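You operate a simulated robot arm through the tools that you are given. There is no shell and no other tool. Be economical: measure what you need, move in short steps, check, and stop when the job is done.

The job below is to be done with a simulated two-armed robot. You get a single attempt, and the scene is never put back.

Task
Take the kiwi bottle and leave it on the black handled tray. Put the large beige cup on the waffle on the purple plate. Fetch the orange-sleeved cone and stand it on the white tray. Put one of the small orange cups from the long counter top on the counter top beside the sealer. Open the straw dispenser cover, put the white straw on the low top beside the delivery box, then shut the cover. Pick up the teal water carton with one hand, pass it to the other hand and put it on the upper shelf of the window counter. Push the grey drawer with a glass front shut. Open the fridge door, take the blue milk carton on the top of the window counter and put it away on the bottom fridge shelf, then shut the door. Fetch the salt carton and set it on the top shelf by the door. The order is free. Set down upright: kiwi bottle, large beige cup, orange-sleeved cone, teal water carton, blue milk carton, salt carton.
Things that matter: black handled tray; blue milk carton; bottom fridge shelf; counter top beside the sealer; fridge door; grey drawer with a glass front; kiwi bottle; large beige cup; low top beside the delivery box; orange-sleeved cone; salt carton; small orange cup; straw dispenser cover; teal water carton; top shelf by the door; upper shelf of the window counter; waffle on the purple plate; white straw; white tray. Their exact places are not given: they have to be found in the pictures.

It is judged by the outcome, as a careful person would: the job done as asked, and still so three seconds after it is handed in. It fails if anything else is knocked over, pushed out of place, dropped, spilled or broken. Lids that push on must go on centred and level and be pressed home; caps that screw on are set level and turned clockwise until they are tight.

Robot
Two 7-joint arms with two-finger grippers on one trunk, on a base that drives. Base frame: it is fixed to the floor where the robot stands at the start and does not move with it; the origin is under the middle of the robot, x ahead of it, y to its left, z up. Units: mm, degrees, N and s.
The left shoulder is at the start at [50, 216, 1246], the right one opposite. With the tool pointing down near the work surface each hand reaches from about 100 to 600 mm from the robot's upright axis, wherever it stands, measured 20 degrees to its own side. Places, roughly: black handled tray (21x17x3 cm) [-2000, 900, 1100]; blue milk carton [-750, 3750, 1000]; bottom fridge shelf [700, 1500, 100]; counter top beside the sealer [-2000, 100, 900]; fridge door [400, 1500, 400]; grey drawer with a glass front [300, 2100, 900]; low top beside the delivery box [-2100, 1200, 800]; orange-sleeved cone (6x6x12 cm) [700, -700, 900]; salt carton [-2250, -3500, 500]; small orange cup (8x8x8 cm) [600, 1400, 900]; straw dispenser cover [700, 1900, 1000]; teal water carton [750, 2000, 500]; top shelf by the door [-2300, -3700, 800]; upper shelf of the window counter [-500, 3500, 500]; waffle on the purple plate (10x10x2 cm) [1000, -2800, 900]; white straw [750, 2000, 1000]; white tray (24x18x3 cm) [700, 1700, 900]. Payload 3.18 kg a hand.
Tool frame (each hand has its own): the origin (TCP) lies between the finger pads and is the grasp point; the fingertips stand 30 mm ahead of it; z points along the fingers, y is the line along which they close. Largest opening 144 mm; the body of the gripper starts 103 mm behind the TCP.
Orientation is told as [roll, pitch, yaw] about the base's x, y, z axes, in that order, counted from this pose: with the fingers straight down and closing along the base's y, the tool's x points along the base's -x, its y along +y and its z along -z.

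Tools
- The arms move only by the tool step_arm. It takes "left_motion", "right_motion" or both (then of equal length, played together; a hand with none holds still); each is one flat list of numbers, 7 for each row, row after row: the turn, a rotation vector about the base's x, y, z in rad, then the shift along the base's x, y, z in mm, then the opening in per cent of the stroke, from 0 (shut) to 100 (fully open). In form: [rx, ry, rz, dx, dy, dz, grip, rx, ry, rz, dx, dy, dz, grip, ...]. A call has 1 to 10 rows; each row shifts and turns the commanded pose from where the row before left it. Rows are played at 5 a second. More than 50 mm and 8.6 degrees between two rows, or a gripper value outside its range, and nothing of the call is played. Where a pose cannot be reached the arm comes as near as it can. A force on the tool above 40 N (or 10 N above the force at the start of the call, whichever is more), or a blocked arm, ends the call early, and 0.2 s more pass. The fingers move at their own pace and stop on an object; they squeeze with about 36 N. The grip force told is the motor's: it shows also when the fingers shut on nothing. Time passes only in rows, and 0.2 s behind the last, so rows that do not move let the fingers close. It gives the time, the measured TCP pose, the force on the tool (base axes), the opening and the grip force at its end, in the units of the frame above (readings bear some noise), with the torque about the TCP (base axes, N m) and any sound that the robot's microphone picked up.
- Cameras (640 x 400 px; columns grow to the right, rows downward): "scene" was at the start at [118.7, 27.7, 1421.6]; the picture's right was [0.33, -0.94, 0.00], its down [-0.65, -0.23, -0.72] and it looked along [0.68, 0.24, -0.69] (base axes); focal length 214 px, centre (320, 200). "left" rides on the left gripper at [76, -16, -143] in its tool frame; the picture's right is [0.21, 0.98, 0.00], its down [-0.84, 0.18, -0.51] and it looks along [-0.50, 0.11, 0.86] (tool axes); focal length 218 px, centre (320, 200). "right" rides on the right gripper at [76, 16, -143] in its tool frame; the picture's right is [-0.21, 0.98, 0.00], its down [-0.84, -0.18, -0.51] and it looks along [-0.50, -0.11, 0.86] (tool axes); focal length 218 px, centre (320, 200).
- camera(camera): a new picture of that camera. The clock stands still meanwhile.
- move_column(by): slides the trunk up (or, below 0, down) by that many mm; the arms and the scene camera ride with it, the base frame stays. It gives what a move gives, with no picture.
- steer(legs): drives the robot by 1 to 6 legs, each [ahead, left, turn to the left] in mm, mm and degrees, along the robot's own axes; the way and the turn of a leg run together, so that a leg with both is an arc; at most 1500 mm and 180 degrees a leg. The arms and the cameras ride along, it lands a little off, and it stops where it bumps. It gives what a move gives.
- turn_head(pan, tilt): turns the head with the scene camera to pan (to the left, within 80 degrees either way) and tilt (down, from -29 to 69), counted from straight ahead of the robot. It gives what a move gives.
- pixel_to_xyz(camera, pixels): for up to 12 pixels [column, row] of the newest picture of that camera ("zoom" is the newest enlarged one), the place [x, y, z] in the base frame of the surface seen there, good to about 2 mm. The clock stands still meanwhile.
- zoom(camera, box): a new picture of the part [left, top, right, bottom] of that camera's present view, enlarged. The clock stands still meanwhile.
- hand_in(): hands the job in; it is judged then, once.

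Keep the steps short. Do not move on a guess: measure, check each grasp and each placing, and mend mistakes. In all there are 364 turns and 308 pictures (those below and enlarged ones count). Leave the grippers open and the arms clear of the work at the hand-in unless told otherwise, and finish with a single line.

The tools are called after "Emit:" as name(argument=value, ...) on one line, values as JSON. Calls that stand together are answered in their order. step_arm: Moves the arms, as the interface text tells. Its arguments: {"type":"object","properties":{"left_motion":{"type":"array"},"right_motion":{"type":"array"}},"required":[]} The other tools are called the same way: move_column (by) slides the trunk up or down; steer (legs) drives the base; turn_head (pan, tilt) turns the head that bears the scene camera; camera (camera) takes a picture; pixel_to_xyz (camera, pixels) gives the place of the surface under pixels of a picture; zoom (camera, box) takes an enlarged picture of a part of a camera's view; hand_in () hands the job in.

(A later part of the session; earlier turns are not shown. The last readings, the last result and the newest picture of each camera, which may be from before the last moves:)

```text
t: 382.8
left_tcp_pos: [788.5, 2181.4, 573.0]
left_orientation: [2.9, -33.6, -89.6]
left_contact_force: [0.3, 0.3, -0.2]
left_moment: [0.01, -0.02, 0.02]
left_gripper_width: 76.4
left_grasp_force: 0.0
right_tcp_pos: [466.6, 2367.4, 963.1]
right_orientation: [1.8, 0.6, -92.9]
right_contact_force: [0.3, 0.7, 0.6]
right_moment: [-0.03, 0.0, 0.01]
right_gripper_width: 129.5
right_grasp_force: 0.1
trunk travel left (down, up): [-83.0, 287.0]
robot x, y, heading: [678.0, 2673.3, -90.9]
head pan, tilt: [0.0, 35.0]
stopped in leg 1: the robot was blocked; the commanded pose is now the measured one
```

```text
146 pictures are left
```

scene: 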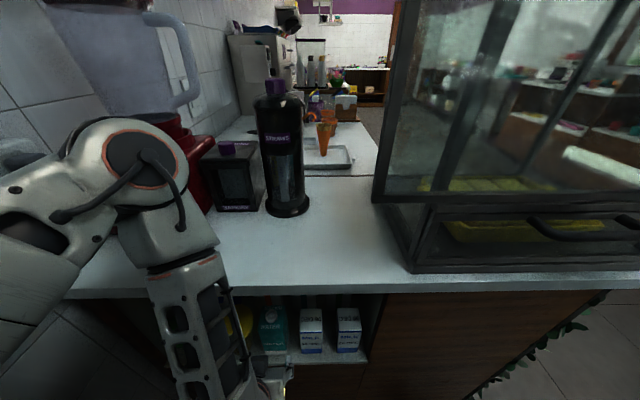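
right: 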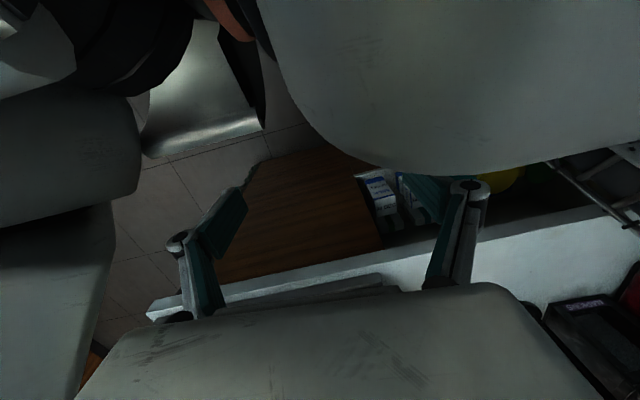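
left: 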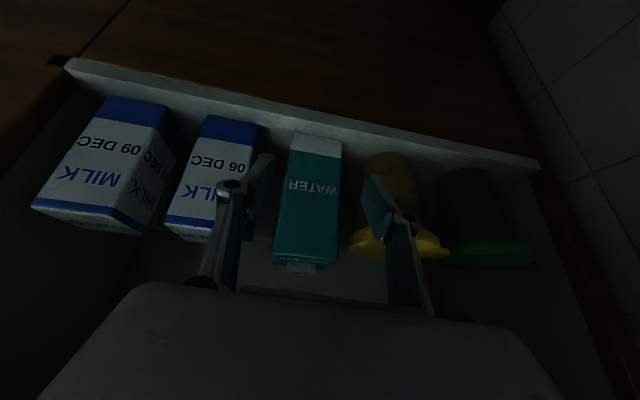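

The forearm is vertical against the counter edge because the robot is too close. I'll back off 215 mm and extend the arm forward so that the forearm slopes.

Emit:
steer(legs=[[-215, 0, 0.8]])

Emit:
step_arm(left_motion=[-0.03, 0, 0, 0, -25, 0, 53, -0.03, 0, 0, 0, -25, 0, 53, -0.03, 0, 0, 0, -25, 0, 53, -0.03, 0, 0, 0, -25, 0, 53, -0.03, 0, 0, 0, -25, 0, 53])

Emit:
camera(camera="left")

Emit:
camera(camera="scene")

```text
t: 384.5
left_tcp_pos: [801.5, 2386.5, 568.6]
left_orientation: [2.9, -33.1, -88.6]
left_contact_force: [0.1, -0.3, 0.0]
left_moment: [-0.02, 0.0, 0.04]
left_gripper_width: 76.3
left_grasp_force: 0.1
right_tcp_pos: [473.9, 2563.2, 958.4]
right_orientation: [1.7, 1.4, -91.8]
right_contact_force: [1.2, 0.4, -0.4]
right_moment: [0.02, -0.02, -0.04]
right_gripper_width: 129.4
right_grasp_force: 0.1
trunk travel left (down, up): [-83.0, 287.0]
robot x, y, heading: [681.8, 2872.5, -89.8]
head pan, tilt: [0.0, 35.0]
stopped in leg 1: the robot was blocked; the commanded pose is now the measured one
```

```text
t: 385.7
left_tcp_pos: [784.7, 2257.0, 577.9]
left_orientation: [3.1, -41.4, -88.6]
left_contact_force: [0.0, 0.1, 0.8]
left_moment: [0.02, 0.03, 0.03]
left_gripper_width: 76.1
left_grasp_force: 0.0
left hand out of reach, approached as far as the arm can: row 1, 2, 3, 4, 5
right_tcp_pos: [473.9, 2565.4, 959.0]
right_orientation: [1.7, 1.3, -91.9]
right_contact_force: [-1.6, -0.2, 0.3]
right_moment: [0.01, -0.03, 0.02]
right_gripper_width: 129.4
right_grasp_force: 0.2
trunk travel left (down, up): [-83.0, 287.0]
robot x, y, heading: [677.3, 2875.1, -89.9]
head pan, tilt: [0.0, 35.0]
```

```text
145 pictures are left
```

left: 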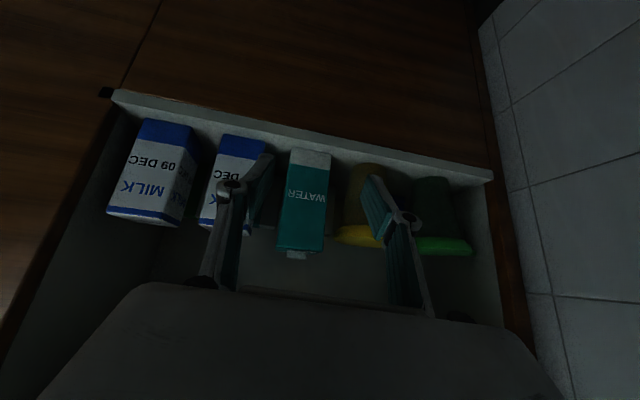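

```text
144 pictures are left
```

scene: 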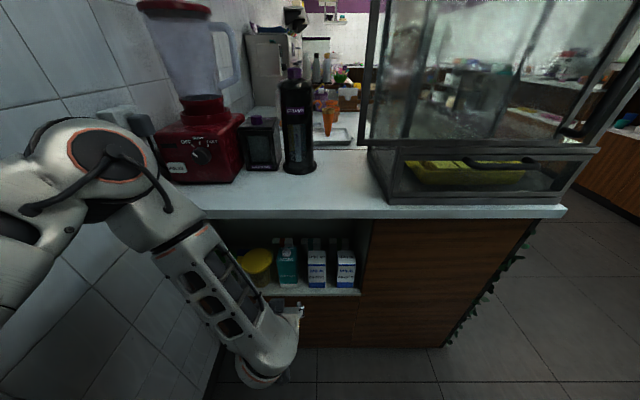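

Better. I'll keep extending, watching x.

Emit:
step_arm(left_motion=[-0.03, 0, 0, 2, -22, 0, 53, -0.03, 0, 0, 2, -22, 0, 53, -0.02, 0, 0, 2, -22, 0, 53, -0.02, 0, 0, 2, -22, 0, 53])

Emit:
camera(camera="left")

```text
t: 386.7
left_tcp_pos: [781.0, 2163.2, 587.6]
left_orientation: [2.7, -47.0, -88.3]
left_contact_force: [0.1, -0.1, -0.4]
left_moment: [-0.01, -0.01, -0.01]
left_gripper_width: 76.1
left_grasp_force: 0.1
left hand out of reach, approached as far as the arm can: row 1, 2, 4
right_tcp_pos: [472.9, 2564.2, 958.8]
right_orientation: [1.7, 1.3, -91.9]
right_contact_force: [0.6, 0.1, 0.1]
right_moment: [0.04, 0.01, 0.0]
right_gripper_width: 129.5
right_grasp_force: 0.0
trunk travel left (down, up): [-83.0, 287.0]
robot x, y, heading: [680.3, 2874.2, -90.0]
head pan, tilt: [0.0, 35.0]
```

```text
143 pictures are left
```

left: 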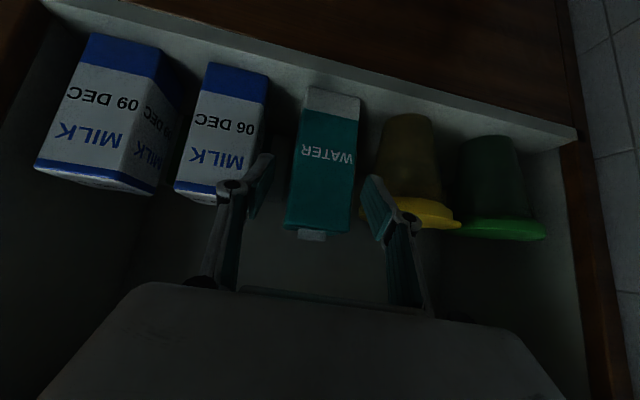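

I'll nudge the robot 7 mm left and 35 mm ahead, then check the alignment again.

Emit:
steer(legs=[[0, 8, 0], [35, 0, 0]])

Emit:
camera(camera="left")

```text
t: 388.0
left_tcp_pos: [789.3, 2128.4, 587.2]
left_orientation: [2.7, -47.0, -88.3]
left_contact_force: [-0.6, 0.5, -0.6]
left_moment: [-0.02, 0.0, -0.01]
left_gripper_width: 76.4
left_grasp_force: 0.0
right_tcp_pos: [481.1, 2530.1, 959.3]
right_orientation: [1.8, 1.4, -91.8]
right_contact_force: [-0.7, -0.4, -0.6]
right_moment: [0.04, -0.01, 0.02]
right_gripper_width: 129.4
right_grasp_force: 0.2
trunk travel left (down, up): [-83.0, 287.0]
robot x, y, heading: [685.8, 2839.9, -89.9]
head pan, tilt: [0.0, 35.0]
```

```text
142 pictures are left
```

left: 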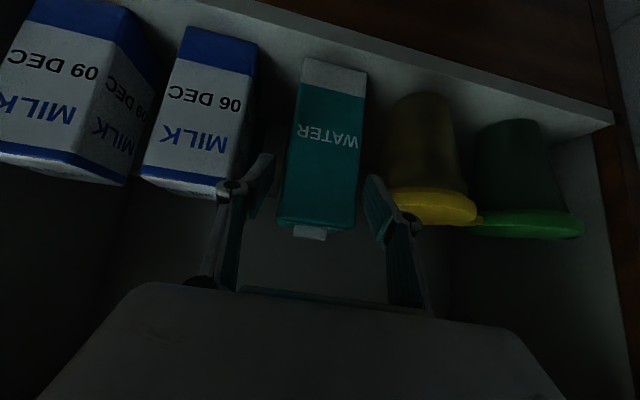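

Aligned between the fingers. I'll lower 20 mm and go 30 mm further in.

Emit:
step_arm(left_motion=[0, 0, 0, 1, 0, -10, 53, 0, 0, 0, 1, 0, -10, 53])

Emit:
steer(legs=[[32, 0, 0]])

Emit:
camera(camera="left")

```text
t: 388.6
left_tcp_pos: [786.1, 2125.6, 571.8]
left_orientation: [3.1, -46.7, -88.4]
left_contact_force: [-0.3, -0.7, 0.4]
left_moment: [-0.01, -0.03, 0.0]
left_gripper_width: 76.0
left_grasp_force: 0.0
left hand out of reach, approached as far as the arm can: row 2
right_tcp_pos: [480.4, 2529.8, 959.3]
right_orientation: [1.7, 1.3, -91.9]
right_contact_force: [-0.2, 0.4, -0.6]
right_moment: [-0.01, 0.01, -0.02]
right_gripper_width: 129.7
right_grasp_force: 0.1
trunk travel left (down, up): [-83.0, 287.0]
robot x, y, heading: [686.7, 2839.3, -90.1]
head pan, tilt: [0.0, 35.0]
```

```text
t: 389.4
left_tcp_pos: [787.4, 2092.7, 570.9]
left_orientation: [3.2, -46.7, -88.5]
left_contact_force: [0.3, 0.8, -0.9]
left_moment: [-0.01, 0.01, 0.01]
left_gripper_width: 76.6
left_grasp_force: 0.2
right_tcp_pos: [481.9, 2498.5, 959.0]
right_orientation: [1.6, 1.5, -91.8]
right_contact_force: [-0.1, 0.8, 0.0]
right_moment: [0.04, 0.01, -0.02]
right_gripper_width: 129.8
right_grasp_force: 0.0
trunk travel left (down, up): [-83.0, 287.0]
robot x, y, heading: [688.5, 2808.6, -90.0]
head pan, tilt: [0.0, 35.0]
```

```text
141 pictures are left
```

left: 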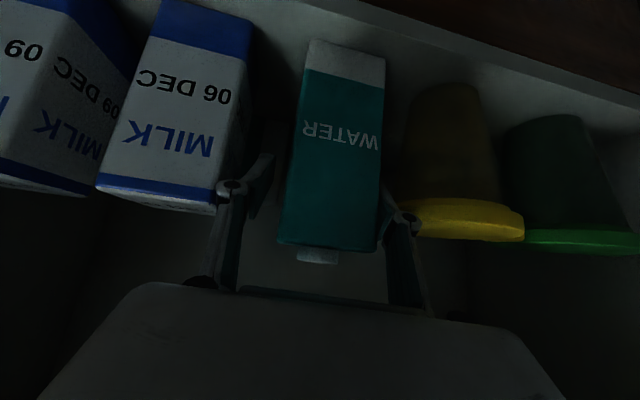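

The fingers straddle the carton without touching anything. I'll close.

Emit:
step_arm(left_motion=[0, 0, 0, 0, 0, 0, 20, 0, 0, 0, 0, 0, 0, 20, 0, 0, 0, 0, 0, 0, 20])

Emit:
step_arm(left_motion=[0, 0, 0, 0, 0, 12, 20, 0, 0, 0, 0, 0, 12, 20])

Emit:
camera(camera="left")

```text
t: 390.2
left_tcp_pos: [786.2, 2095.1, 571.3]
left_orientation: [3.1, -46.6, -88.4]
left_contact_force: [0.0, -0.1, -0.4]
left_moment: [0.05, -0.01, 0.04]
left_gripper_width: 63.4
left_grasp_force: 36.0
right_tcp_pos: [481.3, 2499.6, 959.6]
right_orientation: [1.6, 1.3, -91.7]
right_contact_force: [-0.7, 1.0, 0.1]
right_moment: [-0.02, 0.0, -0.02]
right_gripper_width: 129.5
right_grasp_force: 0.0
trunk travel left (down, up): [-83.0, 287.0]
robot x, y, heading: [683.5, 2811.1, -89.9]
head pan, tilt: [0.0, 35.0]
```

```text
t: 390.8
left_tcp_pos: [786.5, 2093.8, 594.8]
left_orientation: [3.0, -46.7, -88.4]
left_contact_force: [-0.1, -0.3, -2.9]
left_moment: [0.03, 0.01, -0.01]
left_gripper_width: 63.4
left_grasp_force: 35.7
right_tcp_pos: [482.0, 2500.2, 958.5]
right_orientation: [1.8, 1.3, -91.8]
right_contact_force: [-0.3, -0.3, -0.5]
right_moment: [-0.03, 0.01, 0.03]
right_gripper_width: 129.6
right_grasp_force: 0.1
trunk travel left (down, up): [-83.0, 287.0]
robot x, y, heading: [689.6, 2809.4, -90.2]
head pan, tilt: [0.0, 35.0]
```

```text
140 pictures are left
```

left: 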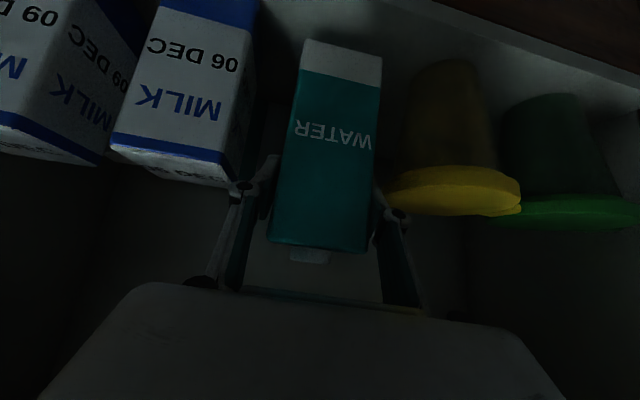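

The carton is held (63 mm, ~3 N). I'll back out as far as possible, then draw the arm back.

Emit:
steer(legs=[[-58, 0, 0]])

Emit:
step_arm(left_motion=[0, 0, 0, -5, 25, 10, 20, 0, 0, 0, -5, 25, 10, 20, 0, 0, 0, -5, 25, 10, 20])

Emit:
camera(camera="left")

```text
t: 391.8
left_tcp_pos: [787.7, 2151.4, 594.9]
left_orientation: [3.1, -46.7, -88.4]
left_contact_force: [-0.9, 0.5, -3.1]
left_moment: [0.02, -0.02, -0.01]
left_gripper_width: 63.2
left_grasp_force: 36.6
right_tcp_pos: [482.4, 2555.4, 959.4]
right_orientation: [1.7, 1.3, -91.7]
right_contact_force: [-0.6, 0.0, 0.5]
right_moment: [-0.05, -0.01, -0.01]
right_gripper_width: 129.8
right_grasp_force: 0.1
trunk travel left (down, up): [-83.0, 287.0]
robot x, y, heading: [690.8, 2868.2, -89.9]
head pan, tilt: [0.0, 35.0]
```

```text
t: 392.6
left_tcp_pos: [771.5, 2225.9, 624.9]
left_orientation: [3.0, -46.7, -88.3]
left_contact_force: [-0.2, -0.4, -3.6]
left_moment: [0.01, 0.02, -0.02]
left_gripper_width: 63.4
left_grasp_force: 35.9
right_tcp_pos: [481.7, 2555.6, 960.2]
right_orientation: [1.7, 1.3, -91.8]
right_contact_force: [0.3, -0.1, -0.3]
right_moment: [0.0, -0.02, -0.01]
right_gripper_width: 129.5
right_grasp_force: 0.1
trunk travel left (down, up): [-83.0, 287.0]
robot x, y, heading: [689.5, 2866.3, -90.1]
head pan, tilt: [0.0, 35.0]
```

```text
139 pictures are left
```

left: 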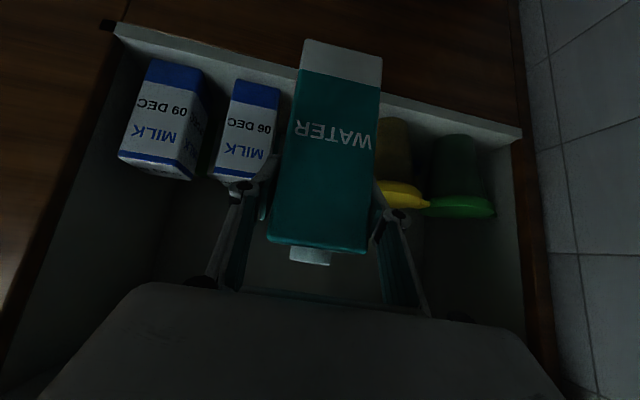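

It's out cleanly. I'll strafe right into the open floor, then raise the trunk for the handover.

Emit:
step_arm(left_motion=[0, 0, 0, -10, 30, 10, 20, 0, 0, 0, -10, 30, 10, 20])

Emit:
steer(legs=[[0, -1100, 0]])

Emit:
move_column(by=250)

Emit:
camera(camera="scene")

```text
t: 393.4
left_tcp_pos: [798.9, 2271.1, 633.3]
left_orientation: [5.1, -46.3, -84.7]
left_contact_force: [0.1, 0.3, -2.9]
left_moment: [0.03, 0.05, 0.0]
left_gripper_width: 63.7
left_grasp_force: 36.2
right_tcp_pos: [482.4, 2554.5, 960.4]
right_orientation: [1.8, 1.4, -91.9]
right_contact_force: [0.0, -0.5, -0.8]
right_moment: [0.0, 0.04, 0.01]
right_gripper_width: 129.5
right_grasp_force: 0.0
trunk travel left (down, up): [-83.0, 287.0]
robot x, y, heading: [687.8, 2866.5, -90.0]
head pan, tilt: [0.0, 35.0]
stopped in row 2 (left hand): the arm was blocked; the commanded pose is now the measured one
```

```text
t: 403.4
left_tcp_pos: [-338.6, 2289.9, 635.7]
left_orientation: [5.0, -46.2, -87.0]
left_contact_force: [1.3, 0.3, -2.6]
left_moment: [0.01, -0.03, 0.04]
left_gripper_width: 63.2
left_grasp_force: 35.8
right_tcp_pos: [-642.7, 2585.8, 958.4]
right_orientation: [1.7, 1.3, -94.0]
right_contact_force: [0.1, 0.2, -0.5]
right_moment: [-0.02, 0.03, -0.02]
right_gripper_width: 129.7
right_grasp_force: 0.1
trunk travel left (down, up): [-83.0, 287.0]
robot x, y, heading: [-423.5, 2888.0, -92.3]
head pan, tilt: [0.0, 35.0]
```

```text
t: 406.0
left_tcp_pos: [-337.9, 2288.5, 885.1]
left_orientation: [5.0, -46.3, -87.0]
left_contact_force: [-0.6, 0.5, -3.7]
left_moment: [0.01, 0.04, -0.03]
left_gripper_width: 63.2
left_grasp_force: 36.3
right_tcp_pos: [-642.5, 2585.8, 1209.0]
right_orientation: [1.7, 1.5, -94.1]
right_contact_force: [0.1, -0.1, -0.2]
right_moment: [0.0, 0.02, 0.04]
right_gripper_width: 129.7
right_grasp_force: 0.0
trunk travel left (down, up): [-333.0, 37.0]
robot x, y, heading: [-423.7, 2890.7, -92.3]
head pan, tilt: [0.0, 35.0]
```

```text
138 pictures are left
```

scene: 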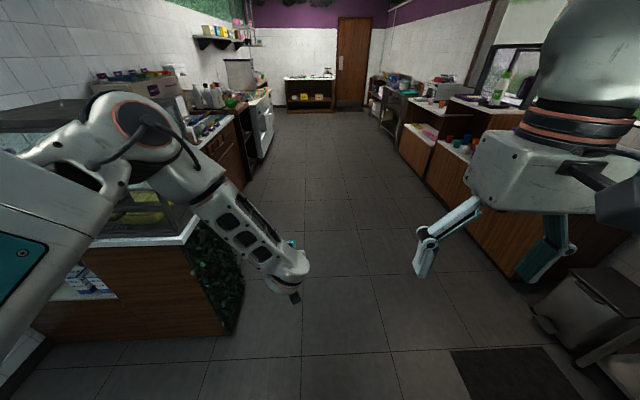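

I'm in the open. I'll bring the carton in front of the chest and yaw the left hand 50° to the right, while the right hand yaws to the left, so they meet at right angles.

Emit:
step_arm(left_motion=[0, 0, -0.145, -11, 20, 11, 20, 0, 0, -0.145, -11, 20, 11, 20, 0, 0, -0.145, -11, 20, 11, 20, 0, 0, -0.145, -11, 20, 11, 20, 0, 0, -0.145, -11, 20, 11, 20, 0, 0, -0.145, -11, 20, 11, 20], right_motion=[0, 0, 0.137, 5, -6, -5, 70, 0, 0, 0.137, 5, -6, -5, 70, 0, 0, 0.137, 5, -6, -5, 70, 0, 0, 0.137, 5, -6, -5, 70, 0, 0, 0.137, 5, -6, -5, 70, 0, 0, 0.137, 5, -6, -5, 70])

Emit:
camera(camera="scene")

```text
t: 407.4
left_tcp_pos: [-450.1, 2385.9, 977.3]
left_orientation: [1.5, -43.6, -129.8]
left_contact_force: [-0.2, 0.4, -3.0]
left_moment: [0.01, -0.01, 0.06]
left_gripper_width: 63.5
left_grasp_force: 36.1
left hand out of reach, approached as far as the arm can: row 2, 3, 4, 5
right_tcp_pos: [-614.9, 2553.2, 1182.2]
right_orientation: [1.7, 1.2, -50.9]
right_contact_force: [-0.3, 0.5, 0.6]
right_moment: [-0.02, -0.05, -0.03]
right_gripper_width: 100.7
right_grasp_force: 0.0
right hand out of reach, approached as far as the arm can: row 6
trunk travel left (down, up): [-333.0, 37.0]
robot x, y, heading: [-425.7, 2887.4, -92.4]
head pan, tilt: [0.0, 35.0]
```

```text
137 pictures are left
```

scene: 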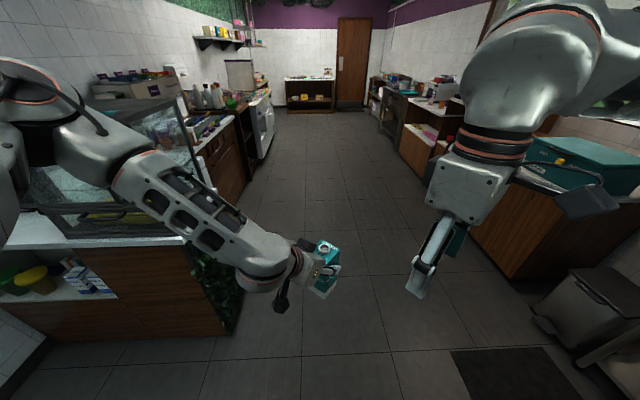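

The carton is at (-450,2386), bottom ≈866. I'll tilt the right hand 48° and bring it to a staging point 150 mm back along its approach line.

Emit:
step_arm(right_motion=[-0.09, -0.107, 0.03, 12, -16, -25, 70, -0.09, -0.107, 0.03, 12, -16, -30, 70, -0.09, -0.107, 0.03, 13, -17, -30, 70, -0.09, -0.107, 0.03, 13, -17, -30, 70, -0.09, -0.107, 0.03, 13, -17, -30, 70, -0.09, -0.107, 0.03, 13, -17, -35, 70])

Emit:
camera(camera="right")

Emit:
camera(camera="scene")

```text
t: 408.8
left_tcp_pos: [-449.4, 2385.6, 975.5]
left_orientation: [1.5, -43.5, -129.7]
left_contact_force: [0.6, -0.7, -4.0]
left_moment: [0.04, -0.02, -0.02]
left_gripper_width: 63.2
left_grasp_force: 36.4
right_tcp_pos: [-539.0, 2452.7, 1001.1]
right_orientation: [7.8, -46.6, -42.6]
right_contact_force: [-0.1, -0.7, 0.0]
right_moment: [0.04, -0.01, 0.02]
right_gripper_width: 100.8
right_grasp_force: 0.0
trunk travel left (down, up): [-333.0, 37.0]
robot x, y, heading: [-424.7, 2885.1, -92.3]
head pan, tilt: [0.0, 35.0]
```

```text
136 pictures are left
```

right: 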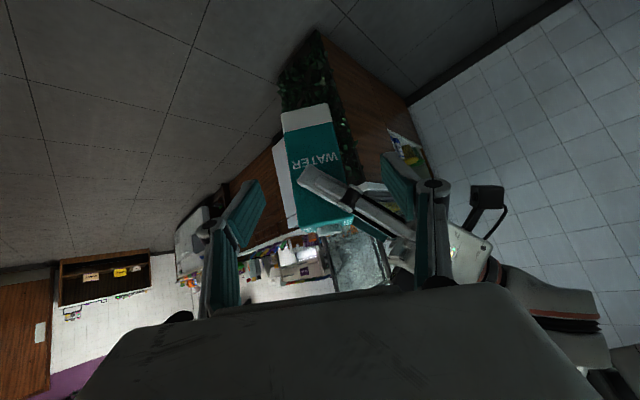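

```text
135 pictures are left
```

scene: 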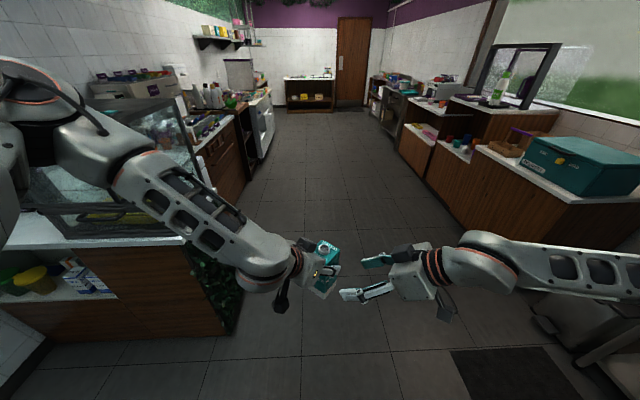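

Lined up: the carton is between the right fingers, with the left fingertip above my aim point. I'll correct the right hand's small roll and approach 100 mm first.

Emit:
step_arm(right_motion=[-0.069, 0.063, -0.05, 0, 0, 0, 70, 0, 0, 0, 16, -14, -20, 70, 0, 0, 0, 17, -14, -20, 70, 0, 0, 0, 17, -14, -21, 70, 0, 0, 0, 10, -8, -12, 70])

Emit:
camera(camera="right")

Emit:
camera(camera="left")

```text
t: 410.0
left_tcp_pos: [-448.9, 2384.6, 973.4]
left_orientation: [1.5, -43.5, -129.8]
left_contact_force: [-0.4, -1.2, -2.3]
left_moment: [-0.03, 0.01, 0.01]
left_gripper_width: 63.5
left_grasp_force: 35.3
right_tcp_pos: [-477.0, 2400.7, 928.9]
right_orientation: [-0.2, -46.2, -39.7]
right_contact_force: [-0.1, -0.5, -0.7]
right_moment: [-0.02, 0.03, 0.01]
right_gripper_width: 100.6
right_grasp_force: 0.0
trunk travel left (down, up): [-333.0, 37.0]
robot x, y, heading: [-422.8, 2887.4, -92.1]
head pan, tilt: [0.0, 35.0]
```

```text
134 pictures are left
```

right: 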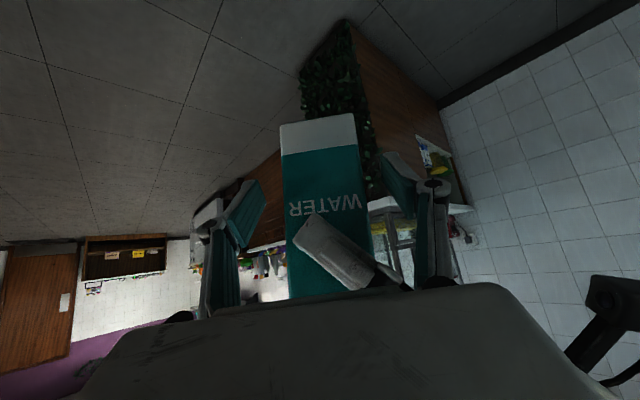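

```text
133 pictures are left
```

left: 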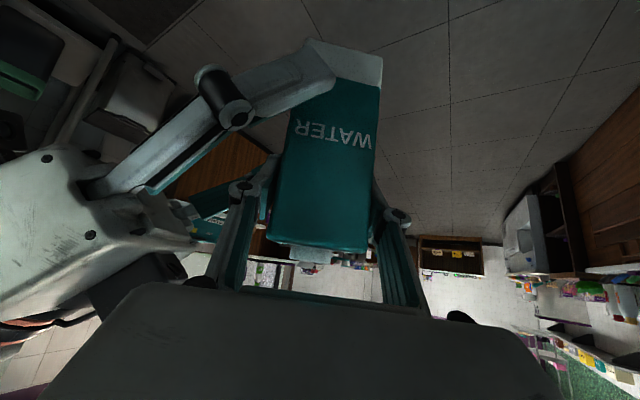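

Still clear. One more small move, inward 15 mm and down 25 mm, then close the right gripper.

Emit:
step_arm(right_motion=[0, 0, 0, 4, -3, -13, 70, 0, 0, 0, 8, -7, -12, 70])

Emit:
camera(camera="right")

```text
t: 410.6
left_tcp_pos: [-449.2, 2386.0, 974.1]
left_orientation: [1.5, -43.5, -129.7]
left_contact_force: [-0.4, 0.3, -3.1]
left_moment: [0.03, 0.01, -0.04]
left_gripper_width: 63.6
left_grasp_force: 35.8
right_tcp_pos: [-464.5, 2392.4, 904.2]
right_orientation: [0.0, -46.3, -39.8]
right_contact_force: [0.5, -0.2, 0.5]
right_moment: [0.01, 0.01, 0.01]
right_gripper_width: 100.7
right_grasp_force: 0.1
trunk travel left (down, up): [-333.0, 37.0]
robot x, y, heading: [-425.9, 2891.4, -92.3]
head pan, tilt: [0.0, 35.0]
```

```text
132 pictures are left
```

right: 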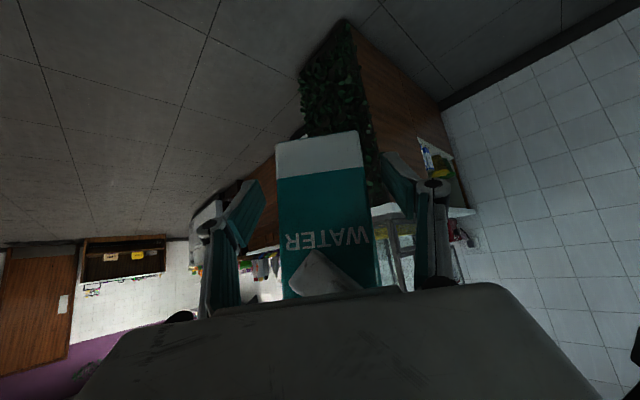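

Emit:
step_arm(right_motion=[0, 0, 0, 0, 0, 0, 20, 0, 0, 0, 0, 0, 0, 20, 0, 0, 0, 0, 0, 0, 20, 0, 0, 0, 0, 0, 0, 20])

Emit:
camera(camera="right")

```text
t: 411.6
left_tcp_pos: [-450.4, 2385.1, 973.5]
left_orientation: [1.4, -43.6, -129.8]
left_contact_force: [-5.4, -7.8, -4.7]
left_moment: [-0.95, 0.86, -0.17]
left_gripper_width: 63.8
left_grasp_force: 36.0
right_tcp_pos: [-463.8, 2394.1, 904.0]
right_orientation: [0.0, -46.3, -39.8]
right_contact_force: [5.5, 6.5, 1.4]
right_moment: [0.4, -0.5, 0.31]
right_gripper_width: 64.3
right_grasp_force: 36.2
trunk travel left (down, up): [-333.0, 37.0]
robot x, y, heading: [-422.1, 2888.7, -92.3]
head pan, tilt: [0.0, 35.0]
```

```text
131 pictures are left
```

right: 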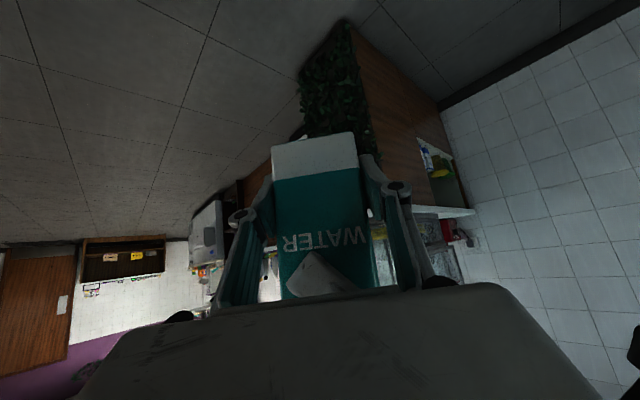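

Both hands hold it (64 mm). I'll open the left and withdraw it along its own axis.

Emit:
step_arm(left_motion=[0, 0, 0, 0, 0, 0, 50, 0, 0, 0, 0, 0, 0, 65, 0, 0, 0, 13, 16, 22, 65, 0, 0, 0, 18, 21, 29, 65, 0, 0, 0, 18, 21, 29, 65, 0, 0, 0, 18, 21, 29, 65, 0, 0, 0, 30, 21, 29, 65])

Emit:
camera(camera="scene")

Emit:
camera(camera="right")

```text
t: 413.2
left_tcp_pos: [-372.7, 2450.4, 1121.1]
left_orientation: [1.5, -43.4, -129.7]
left_contact_force: [0.9, -0.1, -0.4]
left_moment: [-0.04, 0.0, 0.02]
left_gripper_width: 93.8
left_grasp_force: 0.1
left hand out of reach, approached as far as the arm can: row 6, 7
right_tcp_pos: [-465.6, 2393.5, 905.0]
right_orientation: [-0.2, -46.4, -39.7]
right_contact_force: [-0.4, 0.2, 1.5]
right_moment: [0.01, 0.07, 0.0]
right_gripper_width: 63.7
right_grasp_force: 35.7
trunk travel left (down, up): [-333.0, 37.0]
robot x, y, heading: [-422.3, 2882.6, -92.3]
head pan, tilt: [0.0, 35.0]
```

```text
130 pictures are left
```

scene: 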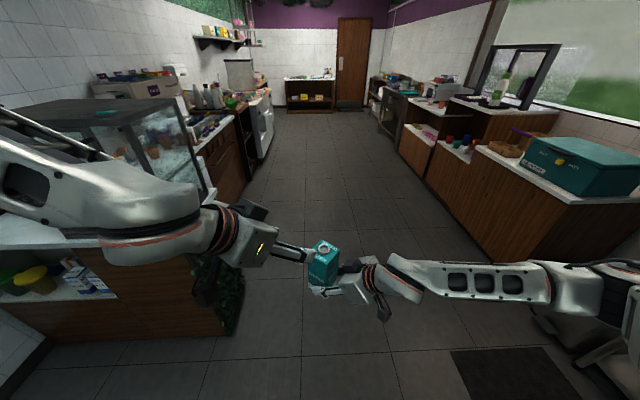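

```text
129 pictures are left
```

right: 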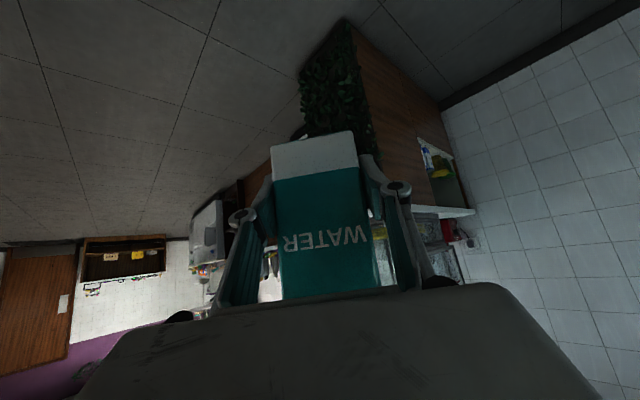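

The handover worked: the right hand alone holds the carton. I'll level and retract the left hand, turn to face the window counter, and look.

Emit:
step_arm(left_motion=[0.073, -0.061, 0.08, 15, 0, 12, 80, 0.073, -0.061, 0.08, 15, 0, 12, 80, 0.073, -0.061, 0.08, 10, 0, 12, 80, 0.073, -0.061, 0.08, 10, 0, 10, 80, 0.073, -0.061, 0.08, 10, 5, 10, 80, 0.073, -0.061, 0.08, 10, 5, 0, 80, 0.073, -0.061, 0.08, 10, 5, 0, 80, 0.073, -0.061, 0.08, 10, 5, 0, 80])

Emit:
steer(legs=[[200, 0, 0], [0, 0, -178], [0, 100, 0]])

Emit:
turn_head(pan=0, tilt=35)

Emit:
camera(camera="scene")

```text
t: 415.0
left_tcp_pos: [-286.9, 2469.6, 1175.8]
left_orientation: [14.8, -2.2, -96.6]
left_contact_force: [-0.6, -0.5, 0.9]
left_moment: [0.0, 0.0, -0.03]
left_gripper_width: 114.9
left_grasp_force: 0.0
right_tcp_pos: [-465.3, 2392.7, 903.7]
right_orientation: [-0.1, -46.4, -39.7]
right_contact_force: [-0.3, 0.2, 0.4]
right_moment: [0.04, 0.03, 0.02]
right_gripper_width: 63.4
right_grasp_force: 35.7
trunk travel left (down, up): [-333.0, 37.0]
robot x, y, heading: [-422.8, 2886.2, -92.4]
head pan, tilt: [0.0, 35.0]
```

```text
t: 425.0
left_tcp_pos: [-673.3, 3114.3, 1175.9]
left_orientation: [14.6, -2.3, 83.7]
left_contact_force: [-0.4, -0.1, 0.2]
left_moment: [-0.03, -0.01, -0.02]
left_gripper_width: 115.2
left_grasp_force: 0.0
right_tcp_pos: [-493.2, 3192.2, 904.1]
right_orientation: [-0.1, -46.3, 140.5]
right_contact_force: [0.0, 0.7, 0.2]
right_moment: [-0.05, -0.06, -0.02]
right_gripper_width: 63.4
right_grasp_force: 35.5
trunk travel left (down, up): [-333.0, 37.0]
robot x, y, heading: [-532.3, 2693.6, 88.1]
head pan, tilt: [0.0, 35.0]
```

```text
t: 425.6
left_tcp_pos: [-671.6, 3113.5, 1176.1]
left_orientation: [14.6, -2.4, 83.6]
left_contact_force: [-0.2, -0.1, 0.4]
left_moment: [0.01, 0.0, 0.0]
left_gripper_width: 115.0
left_grasp_force: 0.0
right_tcp_pos: [-492.8, 3191.5, 903.7]
right_orientation: [-0.2, -46.1, 140.6]
right_contact_force: [-0.3, -0.2, -0.5]
right_moment: [-0.04, -0.05, 0.04]
right_gripper_width: 63.5
right_grasp_force: 35.9
trunk travel left (down, up): [-333.0, 37.0]
robot x, y, heading: [-533.0, 2696.9, 88.0]
head pan, tilt: [0.0, 35.0]
```

```text
128 pictures are left
```

scene: 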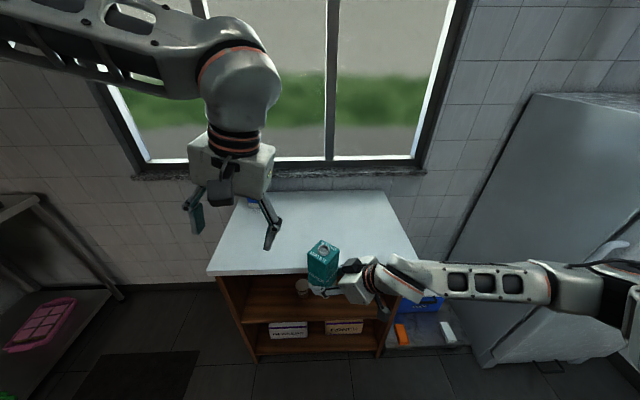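

Emit:
zoom(camera="scene", box=[200, 240, 440, 370])

Emit:
pixel_to_xyz(camera="scene", pixels=[[260, 300], [280, 305], [340, 312], [302, 288], [222, 276], [290, 274], [385, 345], [250, 355], [270, 320], [330, 300], [228, 285], [400, 262]])

```text
2.67 times, centred on (320, 305) of scene
```

zoom: 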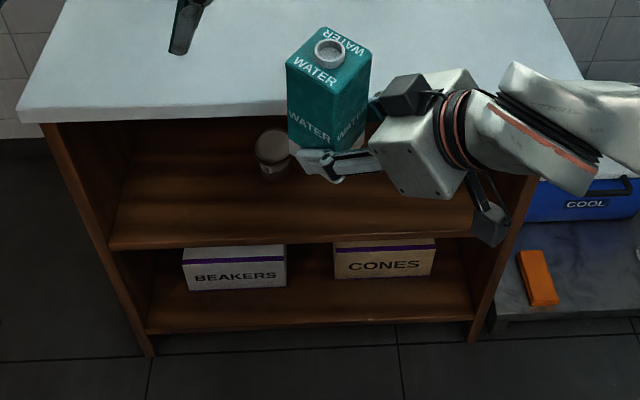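

```text
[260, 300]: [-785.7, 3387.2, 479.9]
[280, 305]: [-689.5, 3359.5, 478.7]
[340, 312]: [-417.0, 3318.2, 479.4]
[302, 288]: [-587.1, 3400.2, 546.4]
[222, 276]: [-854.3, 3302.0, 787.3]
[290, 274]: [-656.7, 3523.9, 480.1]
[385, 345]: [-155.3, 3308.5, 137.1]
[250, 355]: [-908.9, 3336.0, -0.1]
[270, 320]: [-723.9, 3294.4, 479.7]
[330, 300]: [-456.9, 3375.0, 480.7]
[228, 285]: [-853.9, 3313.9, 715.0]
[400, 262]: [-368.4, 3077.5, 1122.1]
```

The upper shelf is z=480 with its front at y≈3290. The free spot is around (-725,3360). I'll move the robot left to x≈-780, lower the trunk and see where the carton ends up.

Emit:
steer(legs=[[0, 250, 2], [-60, 0, 0]])

Emit:
move_column(by=-220)

Emit:
camera(camera="scene")

```text
t: 429.1
left_tcp_pos: [-938.9, 3053.2, 1176.3]
left_orientation: [14.6, -2.4, 85.3]
left_contact_force: [-0.2, 0.3, 0.2]
left_moment: [0.06, 0.0, 0.03]
left_gripper_width: 115.0
left_grasp_force: 0.1
right_tcp_pos: [-762.7, 3136.2, 905.4]
right_orientation: [-0.1, -46.2, 142.3]
right_contact_force: [-0.1, -0.7, -1.5]
right_moment: [0.01, -0.04, -0.01]
right_gripper_width: 63.3
right_grasp_force: 36.0
trunk travel left (down, up): [-333.0, 37.0]
robot x, y, heading: [-788.3, 2641.1, 89.7]
head pan, tilt: [0.0, 35.0]
```

```text
t: 431.4
left_tcp_pos: [-939.1, 3052.3, 956.8]
left_orientation: [14.6, -2.5, 85.4]
left_contact_force: [0.5, -1.3, -0.3]
left_moment: [0.04, 0.04, 0.01]
left_gripper_width: 115.4
left_grasp_force: 0.1
right_tcp_pos: [-763.8, 3046.4, 535.5]
right_orientation: [20.8, -30.1, 129.0]
right_contact_force: [-0.1, -0.4, -3.1]
right_moment: [-0.09, -0.08, 0.01]
right_gripper_width: 63.2
right_grasp_force: 36.1
trunk travel left (down, up): [-113.0, 257.0]
robot x, y, heading: [-789.3, 2641.9, 89.8]
head pan, tilt: [0.0, 35.0]
```

```text
126 pictures are left
```

scene: 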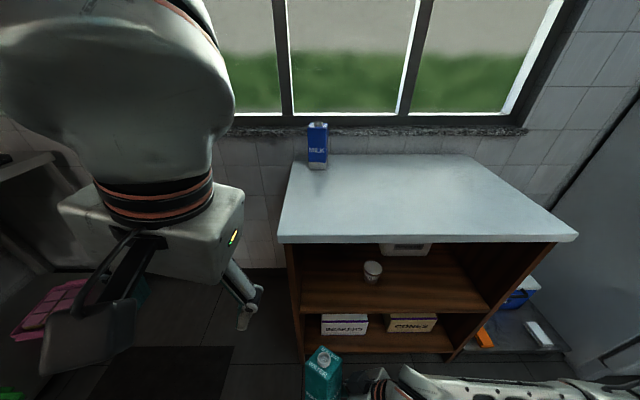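

The arm swung while lowering (z=535, carton tilted). I'll re-extend forward and restore the upright orientation.

Emit:
step_arm(right_motion=[0.066, -0.081, -0.06, 3, 20, 5, 20, 0.066, -0.081, -0.06, 3, 20, 5, 20, 0.066, -0.082, -0.06, 3, 20, 5, 20, 0.11, 0.09, 0, 3, 20, 5, 20, 0.11, 0.09, 0, 3, 20, 5, 20, 0, 0, 0.113, 3, 20, 5, 20, 0, 0, 0.113, 3, 20, 5, 20])

Emit:
camera(camera="right")

Emit:
camera(camera="scene")

```text
t: 433.0
left_tcp_pos: [-939.8, 3055.5, 955.5]
left_orientation: [14.7, -2.4, 85.4]
left_contact_force: [0.7, 0.4, 0.1]
left_moment: [-0.07, 0.02, 0.01]
left_gripper_width: 115.2
left_grasp_force: 0.0
right_tcp_pos: [-641.9, 3181.0, 569.4]
right_orientation: [10.2, -46.7, 142.1]
right_contact_force: [0.0, 6.4, 3.6]
right_moment: [-0.67, -0.39, 0.49]
right_gripper_width: 63.6
right_grasp_force: 36.2
right hand out of reach, approached as far as the arm can: row 1, 2, 3
trunk travel left (down, up): [-113.0, 257.0]
robot x, y, heading: [-789.0, 2642.7, 89.6]
head pan, tilt: [0.0, 35.0]
```

```text
125 pictures are left
```

right: 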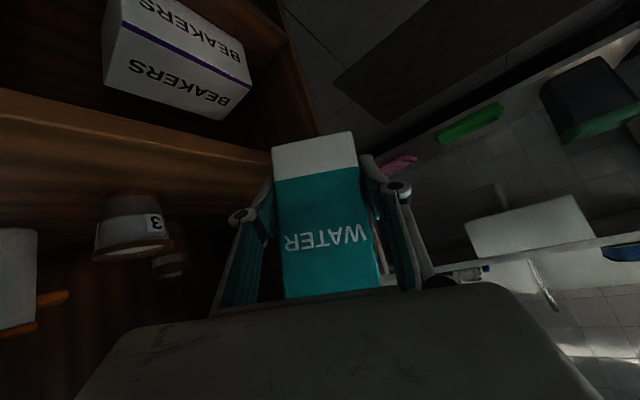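

```text
124 pictures are left
```

scene: 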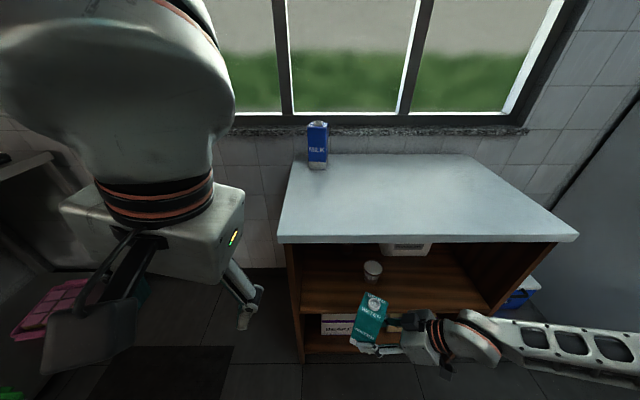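

Emit:
step_arm(right_motion=[0, 0, 0, 0, -10, 0, 20, 0, 0, 0, 0, 0, 0, 20])

Emit:
zoom(camera="scene", box=[280, 230, 520, 380])

Emit:
pixel_to_xyz(camera="scene", pixels=[[370, 310], [355, 340], [375, 345], [330, 305], [420, 300], [305, 330], [372, 272], [410, 248], [440, 244], [320, 165]])

```text
t: 433.6
left_tcp_pos: [-939.5, 3054.8, 955.7]
left_orientation: [14.6, -2.3, 85.4]
left_contact_force: [0.3, -0.7, -0.6]
left_moment: [-0.03, 0.0, 0.01]
left_gripper_width: 115.3
left_grasp_force: 0.1
right_tcp_pos: [-640.4, 3167.2, 564.8]
right_orientation: [10.5, -46.4, 142.1]
right_contact_force: [-0.7, -0.1, -3.5]
right_moment: [-0.03, -0.02, 0.02]
right_gripper_width: 63.7
right_grasp_force: 35.7
trunk travel left (down, up): [-113.0, 257.0]
robot x, y, heading: [-786.7, 2638.6, 89.8]
head pan, tilt: [0.0, 35.0]
```

```text
2.67 times, centred on (400, 305) of scene
```

zoom: 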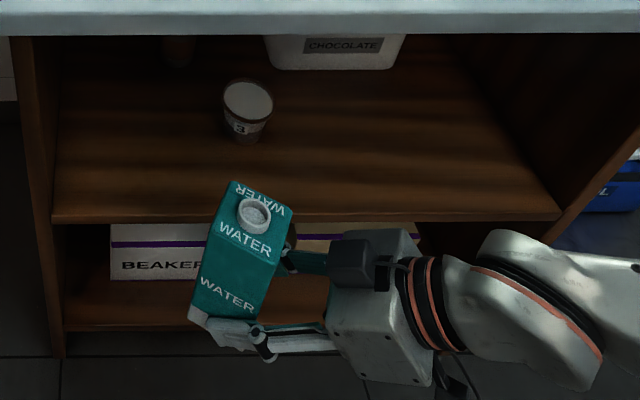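

```text
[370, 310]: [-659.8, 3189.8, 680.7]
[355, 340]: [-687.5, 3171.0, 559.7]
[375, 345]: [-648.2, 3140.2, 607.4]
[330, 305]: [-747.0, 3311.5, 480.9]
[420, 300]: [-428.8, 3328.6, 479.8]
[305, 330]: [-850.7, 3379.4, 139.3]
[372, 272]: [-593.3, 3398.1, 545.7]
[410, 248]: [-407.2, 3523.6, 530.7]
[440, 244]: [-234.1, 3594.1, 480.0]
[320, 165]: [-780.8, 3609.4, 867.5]
```

Contact gone. The free area is right of the cup, around (-480,3350). I'll fix the remaining 10° roll and shift the robot right 150 mm.

Emit:
step_arm(right_motion=[0.05, -0.04, -0.066, 0, 0, 5, 20, 0.05, -0.04, -0.066, 0, 0, 5, 20])

Emit:
steer(legs=[[0, -150, 0]])

Emit:
camera(camera="scene")

Emit:
camera(camera="right")

```text
t: 434.2
left_tcp_pos: [-939.6, 3053.2, 955.9]
left_orientation: [14.8, -2.3, 85.4]
left_contact_force: [0.2, 0.4, -0.1]
left_moment: [-0.02, 0.0, -0.01]
left_gripper_width: 115.3
left_grasp_force: 0.1
right_tcp_pos: [-641.0, 3166.9, 575.6]
right_orientation: [-0.1, -46.4, 142.1]
right_contact_force: [0.1, 0.5, -3.2]
right_moment: [-0.13, -0.07, 0.03]
right_gripper_width: 63.4
right_grasp_force: 35.8
trunk travel left (down, up): [-113.0, 257.0]
robot x, y, heading: [-783.4, 2641.6, 89.9]
head pan, tilt: [0.0, 35.0]
```

```text
t: 436.1
left_tcp_pos: [-789.7, 3052.6, 955.5]
left_orientation: [14.7, -2.2, 85.4]
left_contact_force: [0.9, -0.4, 0.5]
left_moment: [0.03, -0.01, 0.02]
left_gripper_width: 115.4
left_grasp_force: 0.0
right_tcp_pos: [-492.2, 3166.7, 574.2]
right_orientation: [0.0, -46.2, 142.1]
right_contact_force: [0.0, 0.1, -3.3]
right_moment: [-0.05, -0.08, -0.01]
right_gripper_width: 63.4
right_grasp_force: 35.7
trunk travel left (down, up): [-113.0, 257.0]
robot x, y, heading: [-639.7, 2643.4, 89.8]
head pan, tilt: [0.0, 35.0]
```

```text
122 pictures are left
```

scene: 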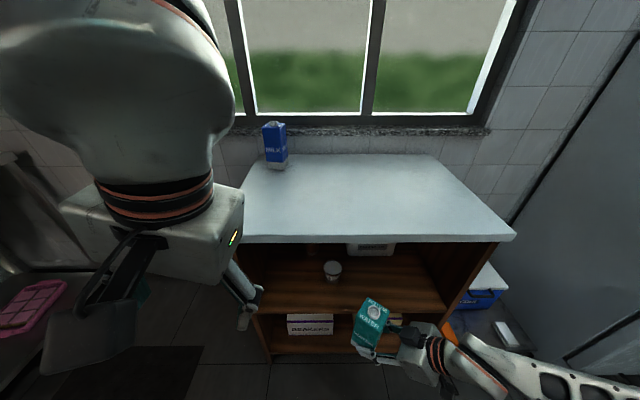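

```text
121 pictures are left
```

right: 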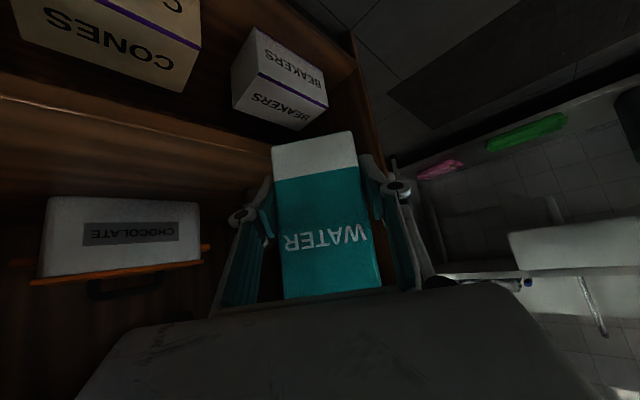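

The carton's bottom is about 50 mm above the shelf level. I'll correct its slight lean and drive in 120 mm.

Emit:
step_arm(right_motion=[0.042, -0.034, 0, 0, 0, 0, 20])

Emit:
steer(legs=[[120, 0, 0]])

Emit:
camera(camera="scene")

Emit:
camera(camera="right")

```text
t: 436.5
left_tcp_pos: [-790.2, 3053.0, 955.8]
left_orientation: [14.7, -2.3, 85.4]
left_contact_force: [0.3, 0.3, -0.4]
left_moment: [0.03, -0.03, 0.0]
left_gripper_width: 115.0
left_grasp_force: 0.0
right_tcp_pos: [-484.5, 3168.3, 573.6]
right_orientation: [-4.1, -46.1, 145.2]
right_contact_force: [0.5, -0.2, -3.2]
right_moment: [-0.05, -0.03, 0.07]
right_gripper_width: 63.2
right_grasp_force: 35.8
right hand out of reach, approached as far as the arm can: row 1
trunk travel left (down, up): [-113.0, 257.0]
robot x, y, heading: [-638.9, 2644.2, 90.0]
head pan, tilt: [0.0, 35.0]
```

```text
t: 437.8
left_tcp_pos: [-790.3, 3172.6, 955.9]
left_orientation: [14.7, -2.4, 85.2]
left_contact_force: [-1.0, 0.7, -1.0]
left_moment: [-0.02, 0.02, 0.05]
left_gripper_width: 115.2
left_grasp_force: 0.1
right_tcp_pos: [-483.6, 3287.6, 574.2]
right_orientation: [-4.0, -46.0, 145.1]
right_contact_force: [0.9, 1.2, -3.3]
right_moment: [-0.02, -0.04, 0.01]
right_gripper_width: 63.5
right_grasp_force: 35.9
trunk travel left (down, up): [-113.0, 257.0]
robot x, y, heading: [-641.1, 2760.3, 89.6]
head pan, tilt: [0.0, 35.0]
```

```text
120 pictures are left
```

scene: 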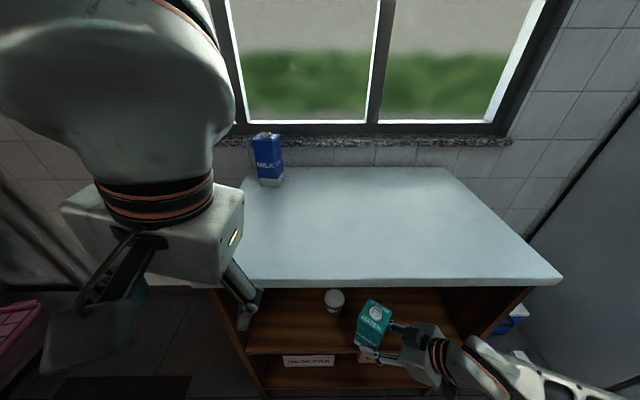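

```text
119 pictures are left
```

right: 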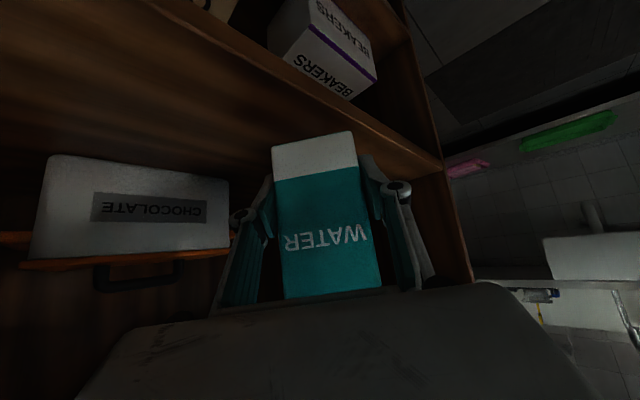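

Emit:
steer(legs=[[60, 0, 0]])

Emit:
zoom(camera="scene", box=[300, 260, 460, 380])

Emit:
camera(camera="right")

```text
t: 438.7
left_tcp_pos: [-788.7, 3231.5, 955.8]
left_orientation: [14.5, -2.3, 85.2]
left_contact_force: [-0.4, 0.0, -0.8]
left_moment: [-0.02, 0.0, 0.0]
left_gripper_width: 115.3
left_grasp_force: 0.1
right_tcp_pos: [-483.5, 3345.1, 573.5]
right_orientation: [-4.0, -46.0, 145.1]
right_contact_force: [-0.5, -0.1, -3.8]
right_moment: [-0.02, -0.04, 0.06]
right_gripper_width: 63.4
right_grasp_force: 36.0
trunk travel left (down, up): [-113.0, 257.0]
robot x, y, heading: [-641.0, 2814.0, 89.6]
head pan, tilt: [0.0, 35.0]
```

```text
3.33 times, centred on (380, 320) of scene
```

zoom: 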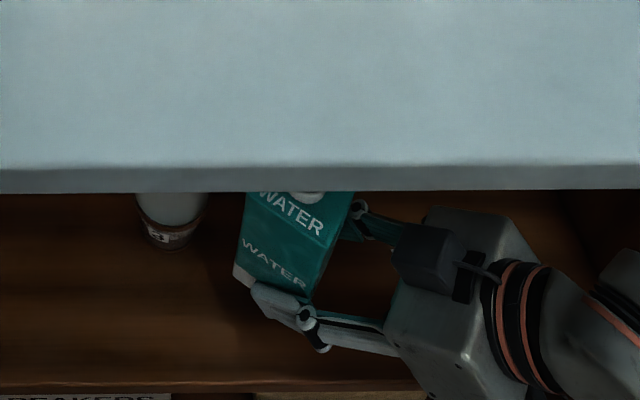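

```text
117 pictures are left
```

right: 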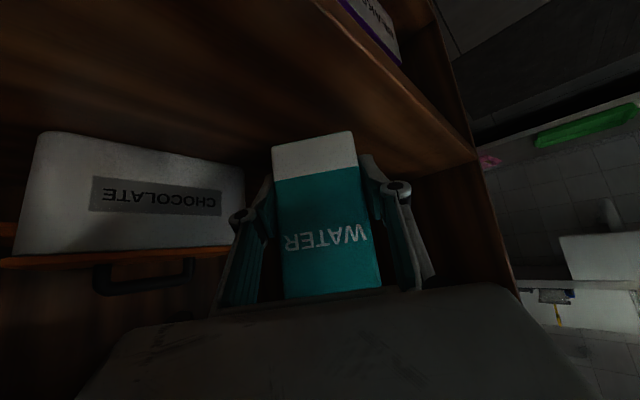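

Emit:
pixel_to_xyz(camera="zoom", pixels=[[250, 215], [242, 260], [280, 220], [268, 270], [315, 230], [305, 285], [335, 240], [325, 275], [240, 272]])

```text
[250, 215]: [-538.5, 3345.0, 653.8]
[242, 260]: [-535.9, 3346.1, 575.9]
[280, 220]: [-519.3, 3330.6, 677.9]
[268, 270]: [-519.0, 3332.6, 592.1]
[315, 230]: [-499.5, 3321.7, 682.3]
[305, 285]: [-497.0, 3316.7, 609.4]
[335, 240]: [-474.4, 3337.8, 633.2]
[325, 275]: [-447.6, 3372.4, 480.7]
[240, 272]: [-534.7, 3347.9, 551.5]
```

The carton is nearly upright (within 2°). I'll lower with the arm in small steps.

Emit:
step_arm(right_motion=[0, 0, 0, 0, 0, -15, 20, 0, 0, 0, 0, 0, -15, 20])

```text
t: 439.3
left_tcp_pos: [-790.2, 3230.4, 956.0]
left_orientation: [14.5, -2.3, 85.3]
left_contact_force: [-0.3, 0.9, 0.8]
left_moment: [0.0, -0.03, 0.01]
left_gripper_width: 114.8
left_grasp_force: 0.1
right_tcp_pos: [-482.8, 3345.5, 543.6]
right_orientation: [-3.6, -46.0, 144.9]
right_contact_force: [0.0, 0.3, -2.3]
right_moment: [-0.02, -0.04, 0.03]
right_gripper_width: 63.4
right_grasp_force: 36.3
trunk travel left (down, up): [-113.0, 257.0]
robot x, y, heading: [-638.8, 2815.7, 89.9]
head pan, tilt: [0.0, 35.0]
```

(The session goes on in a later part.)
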